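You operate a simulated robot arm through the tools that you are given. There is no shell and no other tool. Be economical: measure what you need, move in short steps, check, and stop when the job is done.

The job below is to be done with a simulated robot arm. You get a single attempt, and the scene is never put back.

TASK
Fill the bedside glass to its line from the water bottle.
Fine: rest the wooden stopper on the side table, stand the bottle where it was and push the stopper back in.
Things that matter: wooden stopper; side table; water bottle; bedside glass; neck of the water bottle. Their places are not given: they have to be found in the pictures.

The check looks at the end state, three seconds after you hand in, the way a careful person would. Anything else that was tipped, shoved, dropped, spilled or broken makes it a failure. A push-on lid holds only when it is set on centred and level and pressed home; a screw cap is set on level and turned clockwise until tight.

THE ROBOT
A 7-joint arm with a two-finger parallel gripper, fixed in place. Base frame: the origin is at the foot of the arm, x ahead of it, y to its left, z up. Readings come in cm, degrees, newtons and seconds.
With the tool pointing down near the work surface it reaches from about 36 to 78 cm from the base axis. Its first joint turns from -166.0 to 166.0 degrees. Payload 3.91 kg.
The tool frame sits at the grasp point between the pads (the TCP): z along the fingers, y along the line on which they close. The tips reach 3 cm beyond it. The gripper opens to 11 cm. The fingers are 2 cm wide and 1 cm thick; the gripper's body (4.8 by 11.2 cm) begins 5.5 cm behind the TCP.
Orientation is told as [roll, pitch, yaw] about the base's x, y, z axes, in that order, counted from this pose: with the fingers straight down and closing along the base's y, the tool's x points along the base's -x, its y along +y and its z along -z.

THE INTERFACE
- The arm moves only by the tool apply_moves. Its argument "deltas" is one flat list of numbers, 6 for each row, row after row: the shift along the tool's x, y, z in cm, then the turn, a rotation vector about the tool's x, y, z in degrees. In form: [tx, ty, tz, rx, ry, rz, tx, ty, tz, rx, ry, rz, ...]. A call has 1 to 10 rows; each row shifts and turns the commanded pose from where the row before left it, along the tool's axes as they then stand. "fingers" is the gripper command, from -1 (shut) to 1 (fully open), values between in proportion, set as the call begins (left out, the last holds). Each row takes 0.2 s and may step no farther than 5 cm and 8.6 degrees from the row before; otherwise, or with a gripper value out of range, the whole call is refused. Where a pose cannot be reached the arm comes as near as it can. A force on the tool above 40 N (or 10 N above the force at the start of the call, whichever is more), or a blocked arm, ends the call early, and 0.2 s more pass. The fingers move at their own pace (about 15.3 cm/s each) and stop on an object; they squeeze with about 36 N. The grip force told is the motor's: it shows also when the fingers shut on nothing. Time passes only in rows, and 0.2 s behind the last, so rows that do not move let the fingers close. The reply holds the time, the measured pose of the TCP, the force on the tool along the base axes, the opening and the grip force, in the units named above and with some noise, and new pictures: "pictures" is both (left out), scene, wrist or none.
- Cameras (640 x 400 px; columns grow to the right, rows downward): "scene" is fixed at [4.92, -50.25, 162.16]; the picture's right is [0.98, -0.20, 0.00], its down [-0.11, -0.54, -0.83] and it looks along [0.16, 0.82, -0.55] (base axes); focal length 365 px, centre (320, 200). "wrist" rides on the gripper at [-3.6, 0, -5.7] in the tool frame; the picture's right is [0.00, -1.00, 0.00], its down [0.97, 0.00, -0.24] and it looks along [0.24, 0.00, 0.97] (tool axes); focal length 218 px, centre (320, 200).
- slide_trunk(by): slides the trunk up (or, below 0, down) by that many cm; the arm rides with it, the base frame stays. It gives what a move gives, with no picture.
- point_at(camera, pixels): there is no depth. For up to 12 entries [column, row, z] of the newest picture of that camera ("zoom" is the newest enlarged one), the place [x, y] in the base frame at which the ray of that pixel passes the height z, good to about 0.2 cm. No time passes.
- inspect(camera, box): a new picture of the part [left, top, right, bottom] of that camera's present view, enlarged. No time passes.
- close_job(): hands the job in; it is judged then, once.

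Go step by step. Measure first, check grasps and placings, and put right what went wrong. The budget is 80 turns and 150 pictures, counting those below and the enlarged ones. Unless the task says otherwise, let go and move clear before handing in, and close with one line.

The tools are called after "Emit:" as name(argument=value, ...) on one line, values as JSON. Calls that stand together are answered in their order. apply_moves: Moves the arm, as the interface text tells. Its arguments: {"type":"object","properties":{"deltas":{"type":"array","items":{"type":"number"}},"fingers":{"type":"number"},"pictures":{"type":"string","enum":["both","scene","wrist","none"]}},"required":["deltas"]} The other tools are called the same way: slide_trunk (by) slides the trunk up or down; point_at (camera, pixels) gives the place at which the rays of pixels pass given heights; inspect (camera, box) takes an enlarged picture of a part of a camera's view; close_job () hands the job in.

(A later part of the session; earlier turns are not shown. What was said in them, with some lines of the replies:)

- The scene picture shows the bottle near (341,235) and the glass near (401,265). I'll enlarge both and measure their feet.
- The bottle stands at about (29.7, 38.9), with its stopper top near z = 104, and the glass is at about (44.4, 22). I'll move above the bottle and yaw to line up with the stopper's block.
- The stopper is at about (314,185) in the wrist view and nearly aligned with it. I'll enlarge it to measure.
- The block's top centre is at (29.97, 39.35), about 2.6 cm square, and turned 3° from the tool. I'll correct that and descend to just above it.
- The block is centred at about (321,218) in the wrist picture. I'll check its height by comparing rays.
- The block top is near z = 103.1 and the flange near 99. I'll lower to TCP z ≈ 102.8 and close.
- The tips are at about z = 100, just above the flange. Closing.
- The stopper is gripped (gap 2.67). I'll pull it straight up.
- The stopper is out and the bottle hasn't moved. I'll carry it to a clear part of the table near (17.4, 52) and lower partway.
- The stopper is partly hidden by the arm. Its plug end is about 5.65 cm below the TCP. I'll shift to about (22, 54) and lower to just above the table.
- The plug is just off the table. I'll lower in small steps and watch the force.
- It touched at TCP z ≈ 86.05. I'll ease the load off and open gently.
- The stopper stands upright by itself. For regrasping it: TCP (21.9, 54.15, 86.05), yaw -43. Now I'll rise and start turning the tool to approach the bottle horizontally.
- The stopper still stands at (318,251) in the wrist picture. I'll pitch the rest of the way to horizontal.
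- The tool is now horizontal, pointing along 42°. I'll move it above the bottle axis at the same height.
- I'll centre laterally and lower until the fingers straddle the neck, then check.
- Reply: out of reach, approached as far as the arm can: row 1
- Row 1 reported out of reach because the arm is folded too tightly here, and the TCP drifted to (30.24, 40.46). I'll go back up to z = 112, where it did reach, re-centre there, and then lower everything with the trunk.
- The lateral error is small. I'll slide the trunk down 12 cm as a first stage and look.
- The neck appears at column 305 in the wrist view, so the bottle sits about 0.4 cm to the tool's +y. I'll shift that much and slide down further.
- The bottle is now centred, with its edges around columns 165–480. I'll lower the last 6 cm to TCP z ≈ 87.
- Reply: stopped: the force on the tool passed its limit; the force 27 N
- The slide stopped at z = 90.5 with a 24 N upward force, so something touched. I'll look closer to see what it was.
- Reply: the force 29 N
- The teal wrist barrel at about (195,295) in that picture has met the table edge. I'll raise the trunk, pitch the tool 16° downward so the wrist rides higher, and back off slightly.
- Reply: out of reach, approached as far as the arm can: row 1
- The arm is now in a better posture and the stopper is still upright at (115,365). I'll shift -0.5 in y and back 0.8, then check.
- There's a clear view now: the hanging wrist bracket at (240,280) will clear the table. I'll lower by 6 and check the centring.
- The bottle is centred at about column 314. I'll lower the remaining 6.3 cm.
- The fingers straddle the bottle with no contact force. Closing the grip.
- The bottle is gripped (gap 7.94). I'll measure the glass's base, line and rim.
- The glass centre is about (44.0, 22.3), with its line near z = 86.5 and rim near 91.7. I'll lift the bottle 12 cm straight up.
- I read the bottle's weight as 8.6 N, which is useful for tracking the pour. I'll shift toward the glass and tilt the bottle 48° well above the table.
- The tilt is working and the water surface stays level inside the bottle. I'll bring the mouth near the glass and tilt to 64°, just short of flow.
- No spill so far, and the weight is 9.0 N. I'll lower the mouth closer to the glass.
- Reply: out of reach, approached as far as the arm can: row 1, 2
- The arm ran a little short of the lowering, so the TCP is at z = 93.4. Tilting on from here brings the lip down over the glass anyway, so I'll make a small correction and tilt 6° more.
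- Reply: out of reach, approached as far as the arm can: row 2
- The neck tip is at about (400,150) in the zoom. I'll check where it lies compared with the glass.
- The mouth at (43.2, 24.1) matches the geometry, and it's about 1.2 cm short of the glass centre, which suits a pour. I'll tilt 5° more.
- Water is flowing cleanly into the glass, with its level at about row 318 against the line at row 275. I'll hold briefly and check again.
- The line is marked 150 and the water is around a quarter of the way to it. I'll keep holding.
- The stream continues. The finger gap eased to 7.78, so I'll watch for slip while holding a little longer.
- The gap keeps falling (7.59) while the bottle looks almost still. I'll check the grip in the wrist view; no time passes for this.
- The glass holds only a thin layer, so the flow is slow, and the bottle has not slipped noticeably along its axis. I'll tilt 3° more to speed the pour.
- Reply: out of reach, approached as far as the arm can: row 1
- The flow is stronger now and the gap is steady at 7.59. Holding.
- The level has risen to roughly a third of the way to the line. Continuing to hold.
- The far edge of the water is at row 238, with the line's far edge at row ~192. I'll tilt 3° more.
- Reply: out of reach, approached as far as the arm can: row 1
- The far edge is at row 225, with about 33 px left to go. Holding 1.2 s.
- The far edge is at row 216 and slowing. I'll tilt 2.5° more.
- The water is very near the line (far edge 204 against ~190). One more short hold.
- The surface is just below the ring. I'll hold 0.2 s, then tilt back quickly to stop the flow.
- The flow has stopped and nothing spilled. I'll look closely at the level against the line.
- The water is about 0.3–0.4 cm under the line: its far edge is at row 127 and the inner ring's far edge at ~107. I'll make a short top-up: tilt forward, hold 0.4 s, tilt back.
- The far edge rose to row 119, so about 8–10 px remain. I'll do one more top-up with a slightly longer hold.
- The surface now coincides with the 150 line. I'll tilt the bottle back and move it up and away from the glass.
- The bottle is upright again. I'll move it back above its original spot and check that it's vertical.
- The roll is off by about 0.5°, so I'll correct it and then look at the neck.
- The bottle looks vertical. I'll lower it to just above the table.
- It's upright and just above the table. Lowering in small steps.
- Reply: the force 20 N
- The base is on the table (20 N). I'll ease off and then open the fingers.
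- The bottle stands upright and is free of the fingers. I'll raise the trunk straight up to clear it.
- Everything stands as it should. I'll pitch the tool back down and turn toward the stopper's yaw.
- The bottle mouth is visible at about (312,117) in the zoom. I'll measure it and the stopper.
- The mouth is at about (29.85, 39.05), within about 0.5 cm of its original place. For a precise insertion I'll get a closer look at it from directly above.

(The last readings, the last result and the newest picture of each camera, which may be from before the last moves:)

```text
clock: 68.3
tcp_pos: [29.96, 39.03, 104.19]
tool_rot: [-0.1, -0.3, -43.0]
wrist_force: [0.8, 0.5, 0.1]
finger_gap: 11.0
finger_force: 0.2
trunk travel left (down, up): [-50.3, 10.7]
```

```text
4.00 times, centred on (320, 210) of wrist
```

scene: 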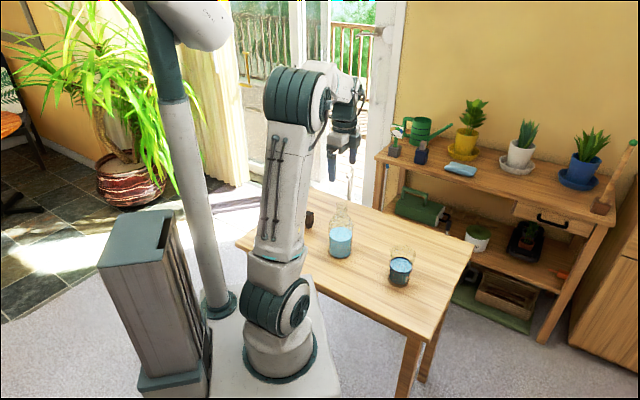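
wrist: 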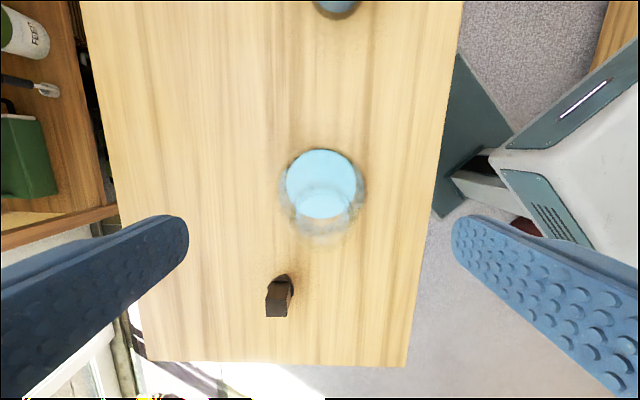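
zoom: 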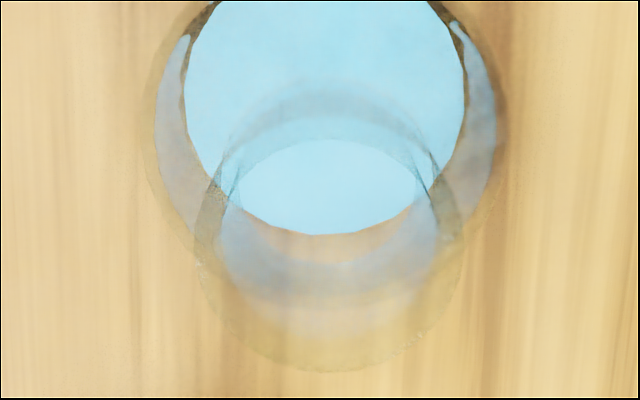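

In the tool frame the mouth axis is within 0.2 cm of where the gripped stopper's axis will be, so this pose is my insertion reference. Now I'll go back to the stopper.

Emit:
apply_moves(deltas=[0, 0, -3, 0, 0, 0, 4.04, 1.395, 0, 0, 0, 0, 4.04, 1.395, 0, 0, 0, 0, 4.04, 1.395, 0, 0, 0, 0, 4.04, 1.395, 0, 0, 0, 0, 0, 0, 5, 0, 0, 0, 0, 0, 5, 0, 0, 0, 0, 0, 4, 0, 0, 0, 0, 0, 0, 0, 0, 0], pictures="wrist")

Emit:
inspect(camera="scene", box=[285, 170, 355, 230])

```text
clock: 70.3
tcp_pos: [22.01, 54.26, 93.21]
tool_rot: [0.0, -0.3, -43.0]
wrist_force: [-0.2, -0.2, 0.3]
finger_gap: 11.0
finger_force: 0.1
trunk travel left (down, up): [-50.3, 10.7]
```

wrist: 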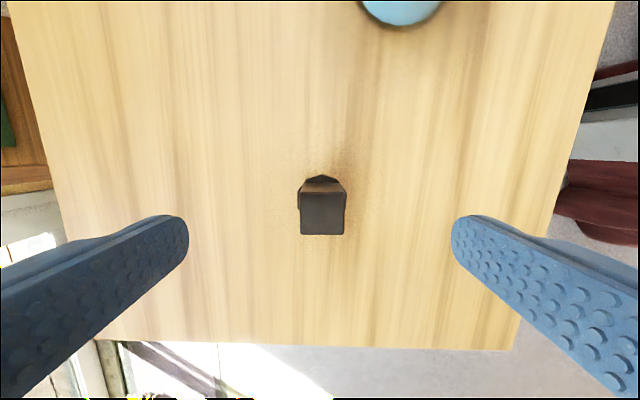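

```text
6.67 times, centred on (320, 200) of scene
```

zoom: 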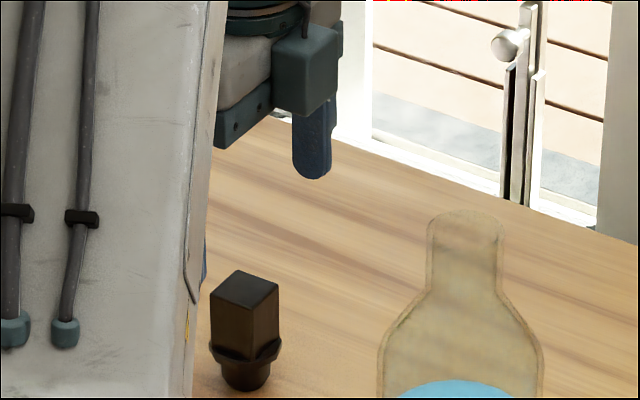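

The block is about 0.15 cm to the tool's -y and 0.15 to +x. I'll correct, descend to z ≈ 86.05, and check before closing.

Emit:
apply_moves(deltas=[0.15, -0.15, 3.5, 0, 0, 0, 0, 0, 3.5, 0, 0, 0, 0, 0, 0.1, 0, 0, 0, 0, 0, 0, 0, 0, 0], pictures="wrist")

```text
clock: 71.3
tcp_pos: [21.8, 54.09, 86.16]
tool_rot: [0.0, -0.1, -42.9]
wrist_force: [-1.2, 0.2, 0.7]
finger_gap: 11.02
finger_force: 0.2
trunk travel left (down, up): [-50.3, 10.7]
```

wrist: 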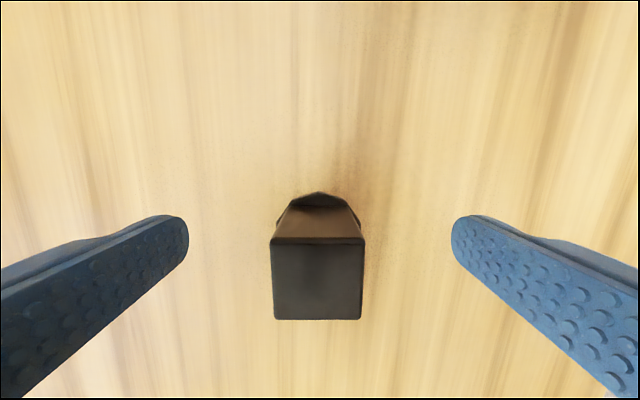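

The block sits as it did in the first grasp (rows 238–320). Closing.

Emit:
apply_moves(deltas=[0, 0.07, 0, 0, 0, 0, 0, 0, 0, 0, 0, 0, 0, 0, 0, 0, 0, 0, 0, 0, 0, 0, 0, 0], fingers=-1, pictures="wrist")

```text
clock: 72.3
tcp_pos: [21.94, 54.12, 86.3]
tool_rot: [0.0, -0.2, -43.0]
wrist_force: [0.0, -0.1, 0.5]
finger_gap: 2.65
finger_force: 36.8
trunk travel left (down, up): [-50.3, 10.7]
```

wrist: 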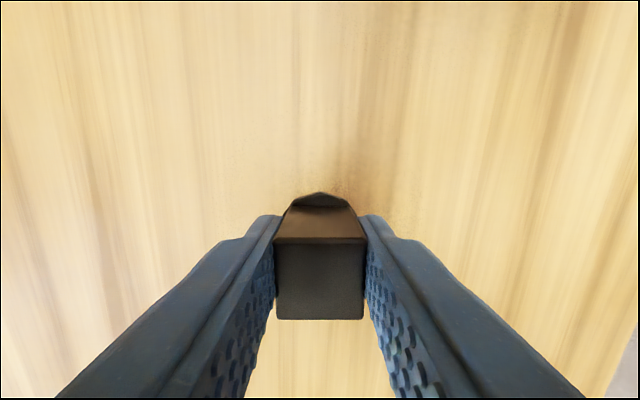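

The stopper is gripped upright (gap 2.65). I'll lift it and carry it above the bottle mouth.

Emit:
apply_moves(deltas=[0, 0, -3, 0, 0, 0, 0, 0, -5, 0, 0, 0, 0, 0, -5, 0, 0, 0, 0, 0, -5, 0, 0, 0, 0, 0, -5, 0, 0, 0, -4.09, -1.41, 0, 0, 0, 0, -4.09, -1.41, 0, 0, 0, 0, -4.09, -1.41, 0, 0, 0, 0, -4.07, -1.4, 0, 0, 0, 0, 0, 0, 0, 0, 0, 0], pictures="both")

Emit:
inspect(camera="scene", box=[315, 160, 370, 220])

```text
clock: 74.5
tcp_pos: [29.78, 38.86, 109.29]
tool_rot: [0.0, -0.2, -43.0]
wrist_force: [0.3, 0.4, -0.1]
finger_gap: 2.66
finger_force: 35.5
trunk travel left (down, up): [-50.3, 10.7]
```

scene: 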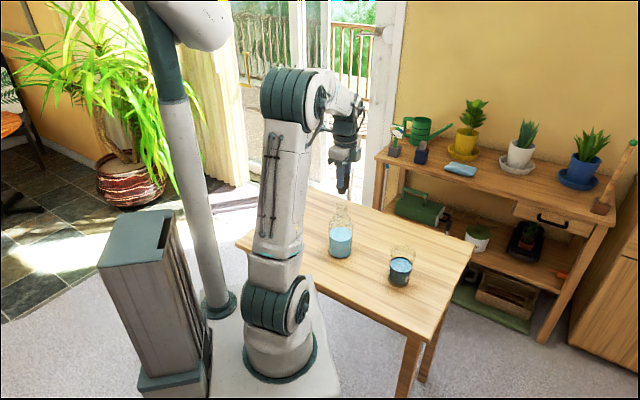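
wrist: 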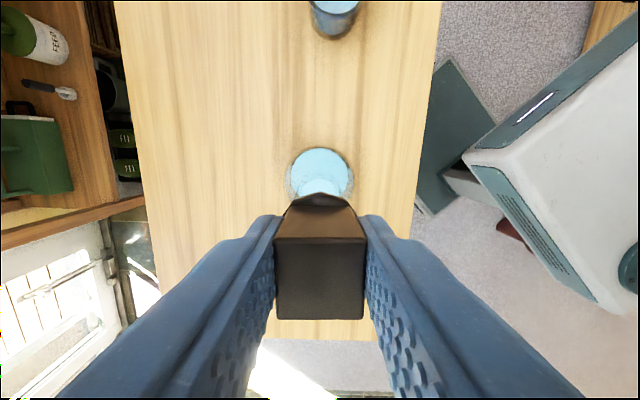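

```text
6.67 times, centred on (342, 190) of scene
```

zoom: 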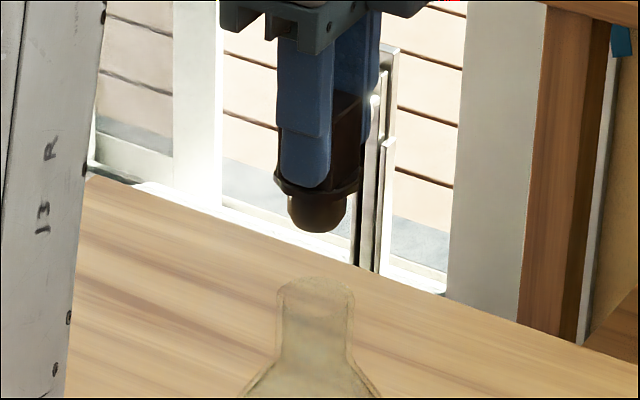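

The plug (317) lines up with the mouth (316) across the scene view. I'll lower until the plug is just above the mouth and check again.

Emit:
apply_moves(deltas=[0, 0, 2, 0, 0, 0, 0, 0, 2, 0, 0, 0, 0, 0, 0, 0, 0, 0], pictures="none")

Emit:
inspect(camera="scene", box=[320, 175, 365, 225])

```text
clock: 75.3
tcp_pos: [29.82, 38.89, 105.29]
tool_rot: [0.1, -0.2, -42.9]
wrist_force: [-0.4, 0.4, 0.7]
finger_gap: 2.68
finger_force: 35.4
trunk travel left (down, up): [-50.3, 10.7]
```

```text
8.00 times, centred on (342, 200) of scene
```

zoom: 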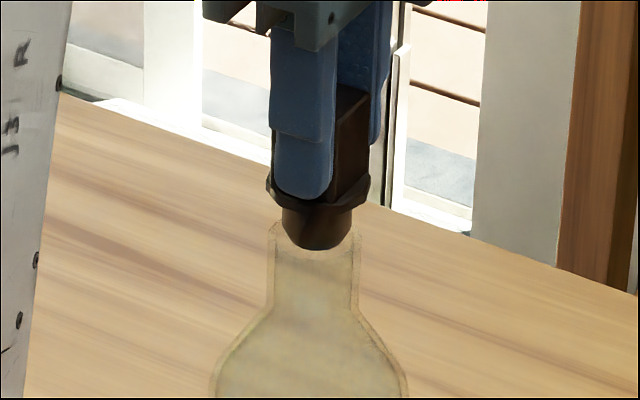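

The plug is centred in the neck to within about 0.1 cm. I'll make a tiny correction and lower in, watching force.

Emit:
apply_moves(deltas=[0.08, -0.05, 0.3, 0, 0, 0, 0, 0, 0.4, 0, 0, 0, 0, 0, 0.3, 0, 0, 0, 0, 0, 0, 0, 0, 0], pictures="none")

Emit:
inspect(camera="scene", box=[320, 175, 365, 225])

```text
clock: 76.3
tcp_pos: [29.65, 38.77, 104.22]
tool_rot: [0.0, -0.3, -43.0]
wrist_force: [-0.5, -0.2, -0.1]
finger_gap: 2.66
finger_force: 35.9
trunk travel left (down, up): [-50.3, 10.7]
```

```text
8.00 times, centred on (342, 200) of scene
```

zoom: 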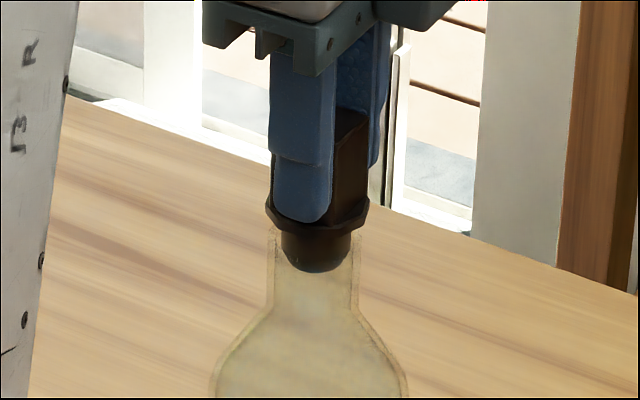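

The plug appears to be entering the neck with no force. Lowering further.

Emit:
apply_moves(deltas=[0, 0, 0.3, 0, 0, 0, 0, 0, 0.3, 0, 0, 0, 0, 0, 0, 0, 0, 0], pictures="none")

Emit:
inspect(camera="scene", box=[320, 175, 365, 225])

```text
clock: 77.2
tcp_pos: [29.79, 38.74, 103.81]
tool_rot: [0.0, -0.2, -43.0]
wrist_force: [0.7, 0.9, 0.0]
finger_gap: 2.67
finger_force: 35.7
trunk travel left (down, up): [-50.3, 10.7]
```

```text
8.00 times, centred on (342, 200) of scene
```

zoom: 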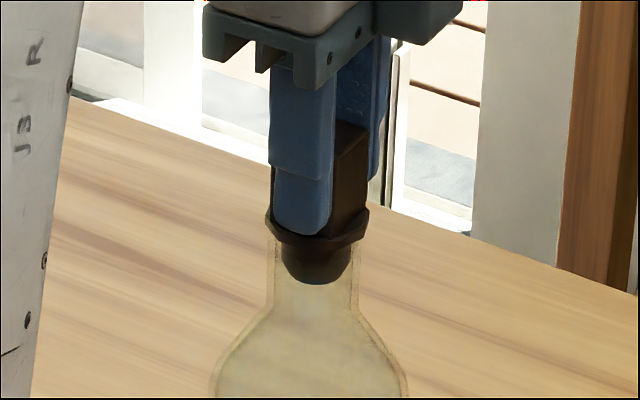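

Still no force, and the seat should be near z = 103.1. Continuing in small steps.

Emit:
apply_moves(deltas=[0, 0, 0.25, 0, 0, 0, 0, 0, 0.25, 0, 0, 0, 0, 0, 0, 0, 0, 0], pictures="none")

Emit:
apply_moves(deltas=[0, 0, 0.2, 0, 0, 0, 0, 0, 0, 0, 0, 0], pictures="none")

Emit:
inspect(camera="scene", box=[320, 175, 365, 225])

```text
clock: 78.0
tcp_pos: [29.85, 38.75, 103.32]
tool_rot: [-0.1, -0.2, -42.9]
wrist_force: [-0.2, -0.7, -0.9]
finger_gap: 2.69
finger_force: 36.1
trunk travel left (down, up): [-50.3, 10.7]
```

```text
clock: 78.5
tcp_pos: [29.79, 38.88, 102.95]
tool_rot: [-0.1, -0.3, -43.1]
wrist_force: [0.1, 0.1, 0.4]
finger_gap: 2.68
finger_force: 36.5
trunk travel left (down, up): [-50.3, 10.7]
```

```text
8.00 times, centred on (342, 200) of scene
```

zoom: 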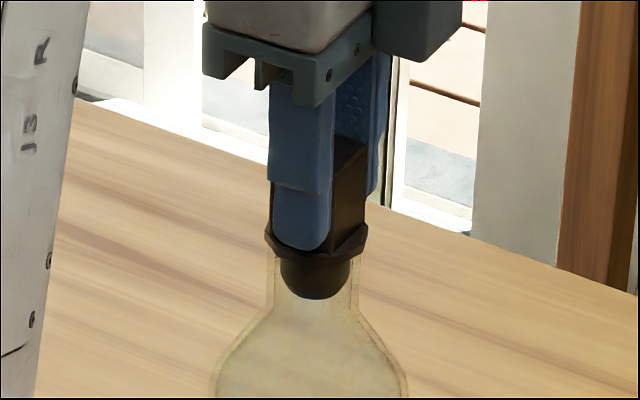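

No force yet, and the flange looks close to the rim. I'll keep lowering in 0.2 cm steps.

Emit:
apply_moves(deltas=[0, 0, 0.2, 0, 0, 0, 0, 0, 0, 0, 0, 0], pictures="none")

Emit:
apply_moves(deltas=[0, 0, 0.15, 0, 0, 0, 0, 0, 0, 0, 0, 0], pictures="none")

Emit:
inspect(camera="scene", box=[310, 180, 374, 265])

```text
clock: 79.2
tcp_pos: [29.91, 38.89, 102.86]
tool_rot: [0.2, -0.2, -43.0]
wrist_force: [-0.1, 1.8, 15.1]
finger_gap: 2.67
finger_force: 35.7
trunk travel left (down, up): [-50.3, 10.7]
```

```text
clock: 79.8
tcp_pos: [29.92, 38.85, 102.83]
tool_rot: [0.2, -0.1, -43.0]
wrist_force: [2.5, 4.7, 27.7]
finger_gap: 2.68
finger_force: 36.0
trunk travel left (down, up): [-50.3, 10.7]
```

```text
4.71 times, centred on (342, 222) of scene
```

zoom: 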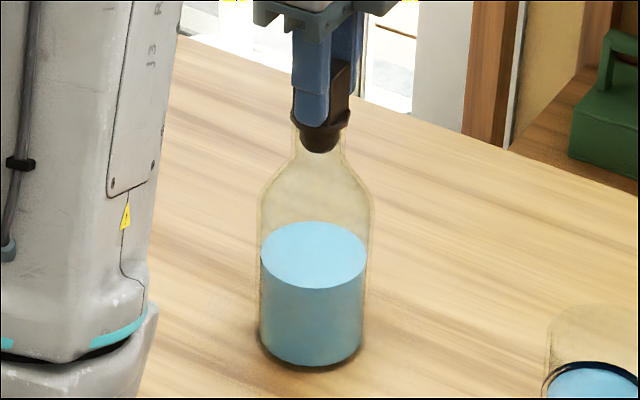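

Firm contact at z = 102.85 with 28 N. The plug depth relative to the bottle's base matches the original picture (215 px against 214). One last small press.

Emit:
apply_moves(deltas=[0, 0, 0.1, 0, 0, 0, 0, 0, 0, 0, 0, 0], pictures="none")

Emit:
apply_moves(deltas=[0, 0, -0.38, 0, 0, 0, 0, 0, 0, 0, 0, 0], pictures="none")

```text
clock: 80.3
tcp_pos: [29.71, 38.78, 102.65]
tool_rot: [0.1, -0.2, -43.0]
wrist_force: [3.3, 5.2, 27.0]
finger_gap: 2.68
finger_force: 36.3
trunk travel left (down, up): [-50.3, 10.7]
```

```text
clock: 81.0
tcp_pos: [29.79, 38.75, 102.86]
tool_rot: [-0.3, -0.3, -43.0]
wrist_force: [-0.4, -0.5, 0.2]
finger_gap: 2.69
finger_force: 36.2
trunk travel left (down, up): [-50.3, 10.7]
```

The load is off. Opening the fingers and checking the stopper.

Emit:
apply_moves(deltas=[0, 0, 0, 0, 0, 0, 0, 0, 0, 0, 0, 0, 0, 0, 0, 0, 0, 0], fingers=1, pictures="none")

Emit:
apply_moves(deltas=[0, 0, -3, 0, 0, 0, 0, 0, -4, 0, 0, 0, 0, 0, -4, 0, 0, 0, 0, 0, -4, 0, 0, 0, 0, 0, 0, 0, 0, 0], pictures="both")

Emit:
inspect(camera="scene", box=[310, 180, 374, 265])

Emit:
inspect(camera="wrist", box=[280, 140, 352, 216])

```text
clock: 81.8
tcp_pos: [29.91, 38.77, 102.96]
tool_rot: [0.1, -0.2, -43.0]
wrist_force: [-0.6, -0.2, -0.1]
finger_gap: 11.0
finger_force: 0.1
trunk travel left (down, up): [-50.3, 10.7]
```

```text
clock: 83.0
tcp_pos: [29.71, 38.81, 118.13]
tool_rot: [0.0, -0.2, -43.0]
wrist_force: [0.5, 0.6, 0.3]
finger_gap: 11.01
finger_force: 0.1
trunk travel left (down, up): [-50.3, 10.7]
```

scene: 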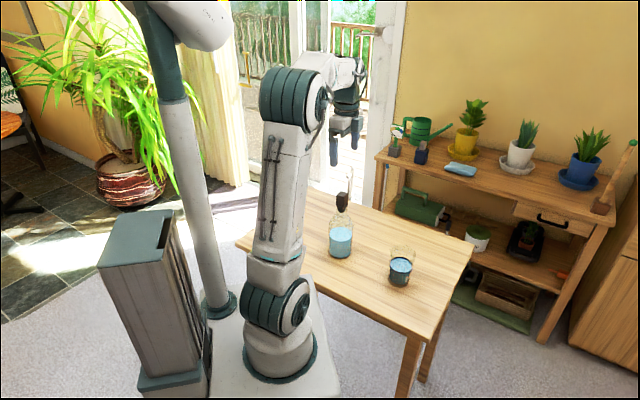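
wrist: 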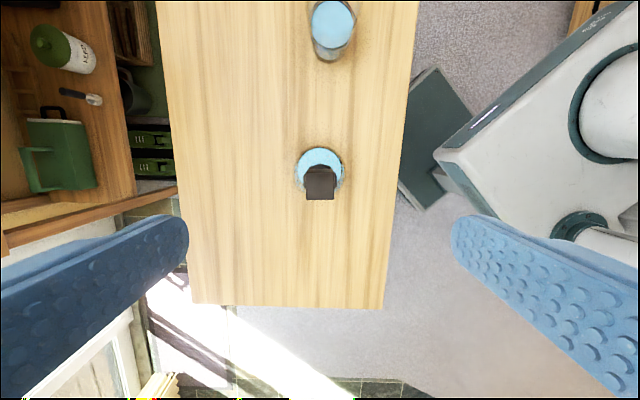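

```text
4.71 times, centred on (342, 222) of scene
```

zoom: 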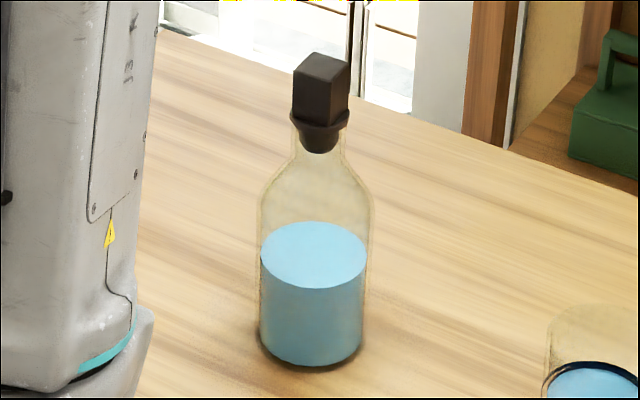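

```text
5.26 times, centred on (316, 178) of wrist
```

zoom: 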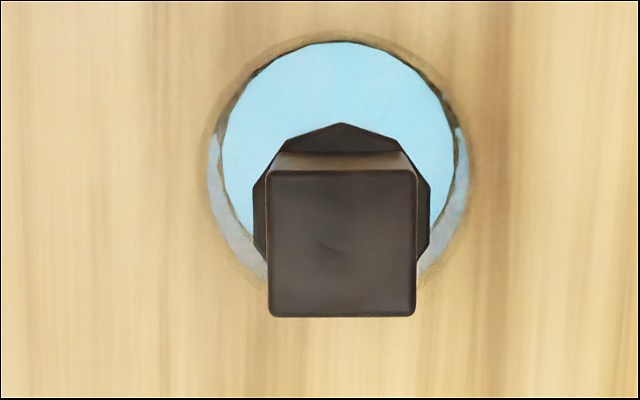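

The stopper sits level, with the same spacing to the base as at the start. One last look at the glass and the table for spills.

Emit:
inspect(camera="scene", box=[387, 250, 417, 280])

Emit:
inspect(camera="scene", box=[300, 190, 450, 300])

```text
13.33 times, centred on (402, 265) of scene
```

zoom: 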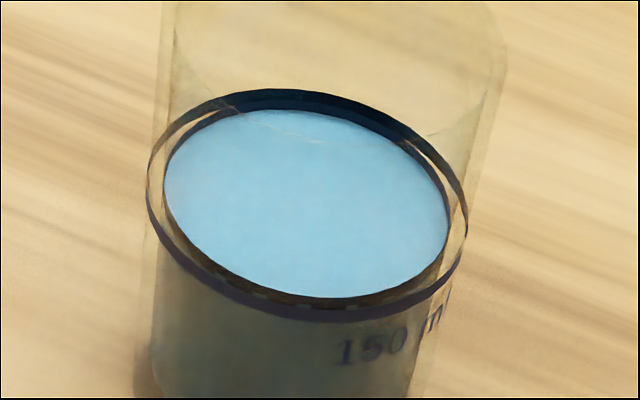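

```text
3.64 times, centred on (375, 245) of scene
```

zoom: 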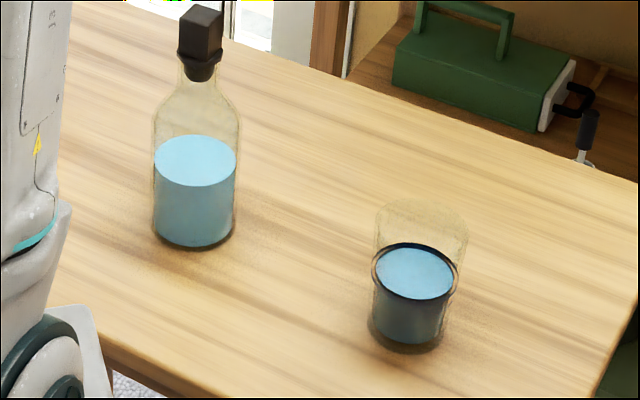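

The water is at the 150 line, the table is dry, the bottle is stoppered and the arm is clear, so I'm handing in.

Emit:
close_job()

```text
The job is handed in.
```

The bedside glass is filled to its 150 ml line with no spills visible. The bottle is back within about 0.6 cm of where it stood, and the stopper is pressed in level.
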